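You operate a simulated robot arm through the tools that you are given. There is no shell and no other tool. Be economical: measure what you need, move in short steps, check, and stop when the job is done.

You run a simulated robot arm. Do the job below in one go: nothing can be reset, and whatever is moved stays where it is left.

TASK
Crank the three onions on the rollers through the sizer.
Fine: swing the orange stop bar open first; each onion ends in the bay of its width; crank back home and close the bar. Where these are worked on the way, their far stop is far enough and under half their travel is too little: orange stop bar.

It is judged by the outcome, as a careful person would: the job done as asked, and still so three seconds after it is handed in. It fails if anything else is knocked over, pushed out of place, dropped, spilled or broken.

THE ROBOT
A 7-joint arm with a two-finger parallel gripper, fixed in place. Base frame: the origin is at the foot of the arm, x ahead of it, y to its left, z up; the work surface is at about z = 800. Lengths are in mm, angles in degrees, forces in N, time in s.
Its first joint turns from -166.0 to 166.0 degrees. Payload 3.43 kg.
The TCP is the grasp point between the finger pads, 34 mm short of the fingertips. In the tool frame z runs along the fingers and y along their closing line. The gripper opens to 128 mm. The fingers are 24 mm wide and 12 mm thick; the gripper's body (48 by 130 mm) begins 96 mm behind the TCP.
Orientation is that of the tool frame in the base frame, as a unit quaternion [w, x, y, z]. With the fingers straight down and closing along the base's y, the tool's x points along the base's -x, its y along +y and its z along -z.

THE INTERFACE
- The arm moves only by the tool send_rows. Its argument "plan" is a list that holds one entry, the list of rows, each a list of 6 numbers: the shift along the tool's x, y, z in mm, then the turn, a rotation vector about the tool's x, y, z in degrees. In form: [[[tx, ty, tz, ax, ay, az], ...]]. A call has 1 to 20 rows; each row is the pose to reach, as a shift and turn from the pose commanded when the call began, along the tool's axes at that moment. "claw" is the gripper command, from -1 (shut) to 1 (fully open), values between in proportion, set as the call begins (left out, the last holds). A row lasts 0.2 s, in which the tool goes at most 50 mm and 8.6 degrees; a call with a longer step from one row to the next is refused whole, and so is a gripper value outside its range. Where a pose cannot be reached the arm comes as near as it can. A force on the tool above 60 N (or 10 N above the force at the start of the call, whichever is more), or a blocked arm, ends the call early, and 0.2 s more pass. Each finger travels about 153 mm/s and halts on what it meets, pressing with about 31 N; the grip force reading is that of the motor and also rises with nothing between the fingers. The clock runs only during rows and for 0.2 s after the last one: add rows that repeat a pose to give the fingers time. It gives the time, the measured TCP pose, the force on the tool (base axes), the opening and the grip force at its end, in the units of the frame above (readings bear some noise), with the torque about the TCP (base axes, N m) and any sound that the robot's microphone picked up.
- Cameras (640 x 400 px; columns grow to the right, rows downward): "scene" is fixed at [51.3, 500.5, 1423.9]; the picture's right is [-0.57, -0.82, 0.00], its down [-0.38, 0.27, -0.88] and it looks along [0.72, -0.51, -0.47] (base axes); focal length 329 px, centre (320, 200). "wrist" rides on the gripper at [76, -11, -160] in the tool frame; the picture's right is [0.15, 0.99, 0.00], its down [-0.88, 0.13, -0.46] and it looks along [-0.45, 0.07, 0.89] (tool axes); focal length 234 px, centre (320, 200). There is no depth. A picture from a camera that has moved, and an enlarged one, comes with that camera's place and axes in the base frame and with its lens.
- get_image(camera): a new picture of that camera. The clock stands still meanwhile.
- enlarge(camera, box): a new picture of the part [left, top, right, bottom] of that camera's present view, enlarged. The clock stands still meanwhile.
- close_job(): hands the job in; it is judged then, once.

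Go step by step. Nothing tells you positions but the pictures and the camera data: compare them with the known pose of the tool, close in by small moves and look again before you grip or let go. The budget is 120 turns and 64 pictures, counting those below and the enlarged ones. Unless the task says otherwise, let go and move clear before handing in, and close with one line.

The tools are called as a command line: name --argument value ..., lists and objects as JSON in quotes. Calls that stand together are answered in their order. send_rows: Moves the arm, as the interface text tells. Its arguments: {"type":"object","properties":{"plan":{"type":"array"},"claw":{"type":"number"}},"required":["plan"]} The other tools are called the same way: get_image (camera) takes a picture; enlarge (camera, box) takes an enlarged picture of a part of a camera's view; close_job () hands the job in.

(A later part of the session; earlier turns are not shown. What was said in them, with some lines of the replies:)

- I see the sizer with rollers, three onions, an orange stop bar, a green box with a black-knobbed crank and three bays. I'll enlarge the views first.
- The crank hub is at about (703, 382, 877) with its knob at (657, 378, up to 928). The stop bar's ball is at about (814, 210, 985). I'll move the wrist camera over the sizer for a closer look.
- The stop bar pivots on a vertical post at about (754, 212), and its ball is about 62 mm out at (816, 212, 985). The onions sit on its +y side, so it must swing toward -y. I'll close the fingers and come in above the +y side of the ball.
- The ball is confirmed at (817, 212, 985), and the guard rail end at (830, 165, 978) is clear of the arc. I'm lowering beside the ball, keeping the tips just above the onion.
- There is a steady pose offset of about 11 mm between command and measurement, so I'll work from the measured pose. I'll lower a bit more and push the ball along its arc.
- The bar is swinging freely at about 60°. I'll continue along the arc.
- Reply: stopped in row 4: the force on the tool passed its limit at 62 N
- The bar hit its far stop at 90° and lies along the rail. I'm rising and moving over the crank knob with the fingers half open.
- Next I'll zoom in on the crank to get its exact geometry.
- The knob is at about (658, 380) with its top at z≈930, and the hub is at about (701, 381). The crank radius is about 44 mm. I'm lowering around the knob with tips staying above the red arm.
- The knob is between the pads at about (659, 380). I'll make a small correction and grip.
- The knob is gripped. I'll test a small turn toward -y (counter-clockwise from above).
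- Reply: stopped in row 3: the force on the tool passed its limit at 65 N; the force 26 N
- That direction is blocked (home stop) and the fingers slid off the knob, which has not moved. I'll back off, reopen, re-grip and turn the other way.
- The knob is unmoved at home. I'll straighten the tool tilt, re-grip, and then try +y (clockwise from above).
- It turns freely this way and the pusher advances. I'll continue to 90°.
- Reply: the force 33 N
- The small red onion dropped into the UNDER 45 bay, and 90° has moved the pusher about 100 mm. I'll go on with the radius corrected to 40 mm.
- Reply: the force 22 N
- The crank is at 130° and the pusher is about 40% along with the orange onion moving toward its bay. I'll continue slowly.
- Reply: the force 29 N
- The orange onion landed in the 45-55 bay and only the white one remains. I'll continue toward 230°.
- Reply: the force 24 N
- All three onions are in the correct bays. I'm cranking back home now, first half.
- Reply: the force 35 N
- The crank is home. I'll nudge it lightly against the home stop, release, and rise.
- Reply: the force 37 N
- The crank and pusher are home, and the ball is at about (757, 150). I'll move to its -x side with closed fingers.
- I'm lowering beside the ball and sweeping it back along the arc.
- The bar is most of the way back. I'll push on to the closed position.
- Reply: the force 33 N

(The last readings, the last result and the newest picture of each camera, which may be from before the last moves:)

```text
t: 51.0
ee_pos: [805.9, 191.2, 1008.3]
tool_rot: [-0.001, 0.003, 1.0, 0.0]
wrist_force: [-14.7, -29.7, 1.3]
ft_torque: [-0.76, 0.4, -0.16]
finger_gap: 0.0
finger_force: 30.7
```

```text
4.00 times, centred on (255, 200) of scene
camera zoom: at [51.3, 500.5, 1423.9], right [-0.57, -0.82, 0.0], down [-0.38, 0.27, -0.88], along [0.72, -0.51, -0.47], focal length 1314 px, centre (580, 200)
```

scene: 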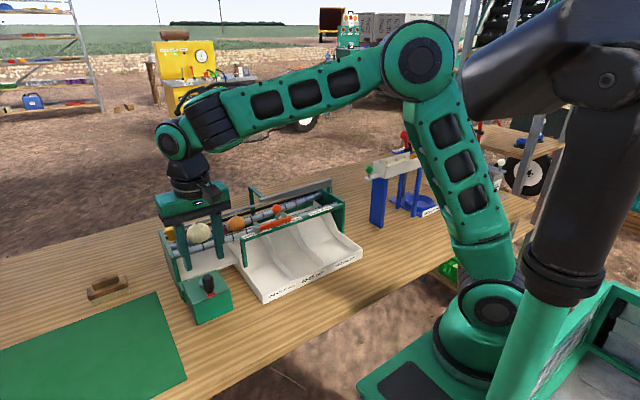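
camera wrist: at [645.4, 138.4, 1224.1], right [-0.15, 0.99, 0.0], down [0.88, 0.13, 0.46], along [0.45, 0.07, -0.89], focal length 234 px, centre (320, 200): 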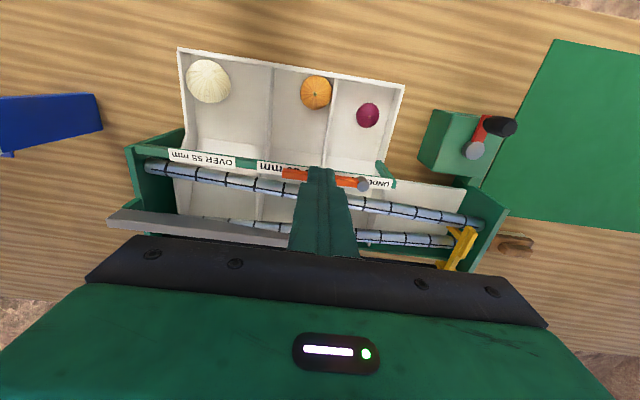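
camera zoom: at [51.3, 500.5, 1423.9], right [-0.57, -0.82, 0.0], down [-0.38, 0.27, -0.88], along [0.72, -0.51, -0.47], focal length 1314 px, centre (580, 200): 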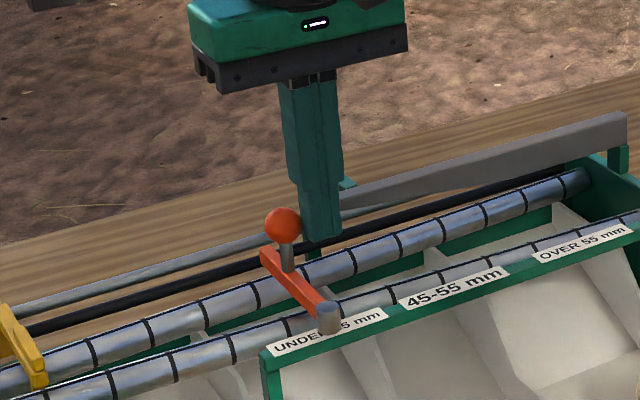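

The ball is back at its original position, with a 30 N reaction from the closed stop. I'm backing off and rising clear.

send_rows --plan '[[[3, -6, 0, 0, 0, 0], [5, -8, -20, 0, 0, 0], [5, -8, -60, 0, 0, 0], [5, -8, -100, 0, 0, 0], [40, -20, -140, 0, 0, 0], [80, -40, -160, 0, 0, 0], [120, -60, -160, 0, 0, 0], [120, -60, -160, 0, 0, 0], [120, -60, -160, 0, 0, 0]]]'

enlarge --camera "scene" --box '[150, 170, 370, 330]'

get_image --camera "wrist"

```text
refused: row 5 steps farther than a row can; nothing moved
```

```text
2.50 times, centred on (260, 250) of scene
camera zoom: at [51.3, 500.5, 1423.9], right [-0.57, -0.82, 0.0], down [-0.38, 0.27, -0.88], along [0.72, -0.51, -0.47], focal length 822 px, centre (470, 75)
```

zoom: 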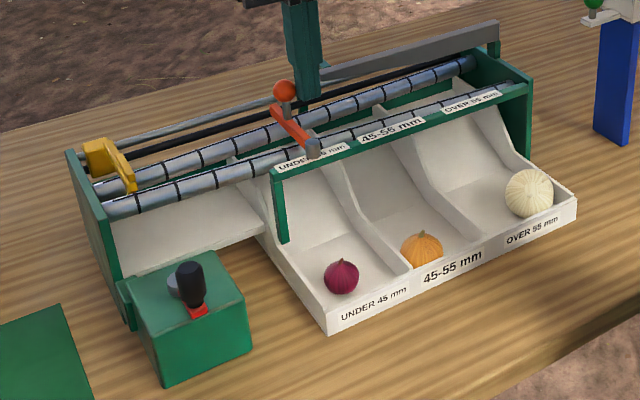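

```text
26 pictures are left
camera wrist: at [728.7, 179.2, 1169.0], right [-0.14, 0.99, 0.0], down [0.88, 0.13, 0.45], along [0.45, 0.06, -0.89], focal length 234 px, centre (320, 200)
```

wrist: 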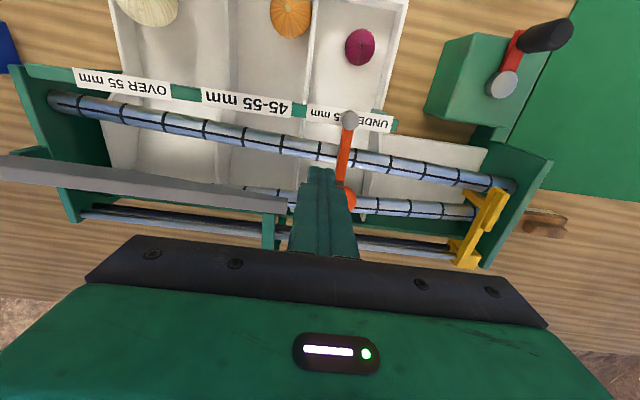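

One row was too long, so nothing moved. I'll back off with shorter steps.

send_rows --plan '[[[3, -4, 0, 0, 0, 0], [5, -5, -20, 0, 0, 0], [5, -5, -60, 0, 0, 0], [5, -5, -100, 0, 0, 0], [25, -10, -130, 0, 0, 0], [60, -20, -150, 0, 0, 0], [100, -30, -150, 0, 0, 0], [140, -40, -150, 0, 0, 0], [140, -40, -150, 0, 0, 0]]]'

enlarge --camera "scene" --box '[150, 170, 370, 330]'

```text
t: 53.0
ee_pos: [664.1, 151.7, 1158.3]
tool_rot: [0.0, 0.0, 1.0, 0.0]
wrist_force: [-0.1, 0.7, 0.1]
ft_torque: [-0.02, 0.01, 0.0]
finger_gap: 0.1
finger_force: 31.8
```

```text
2.50 times, centred on (260, 250) of scene
camera zoom: at [51.3, 500.5, 1423.9], right [-0.57, -0.82, 0.0], down [-0.38, 0.27, -0.88], along [0.72, -0.51, -0.47], focal length 822 px, centre (470, 75)
```

zoom: 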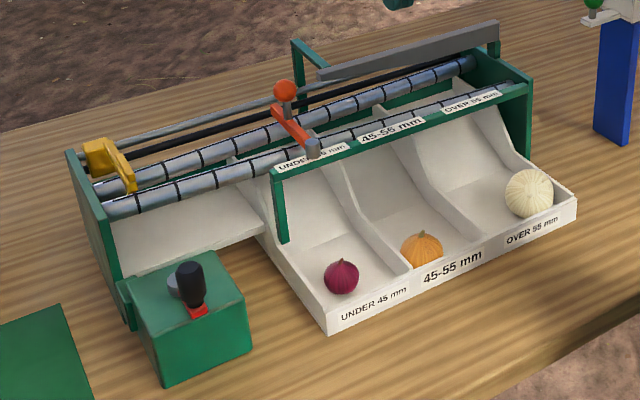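

The bar is closed, the crank and pusher are home, each onion is in its bay, and the arm is clear, so I'm handing in.

close_job

```text
The job is handed in.
```

The job is handed in: each of the three onions is in the bay for its width, the crank is back home, and the orange stop bar is closed.
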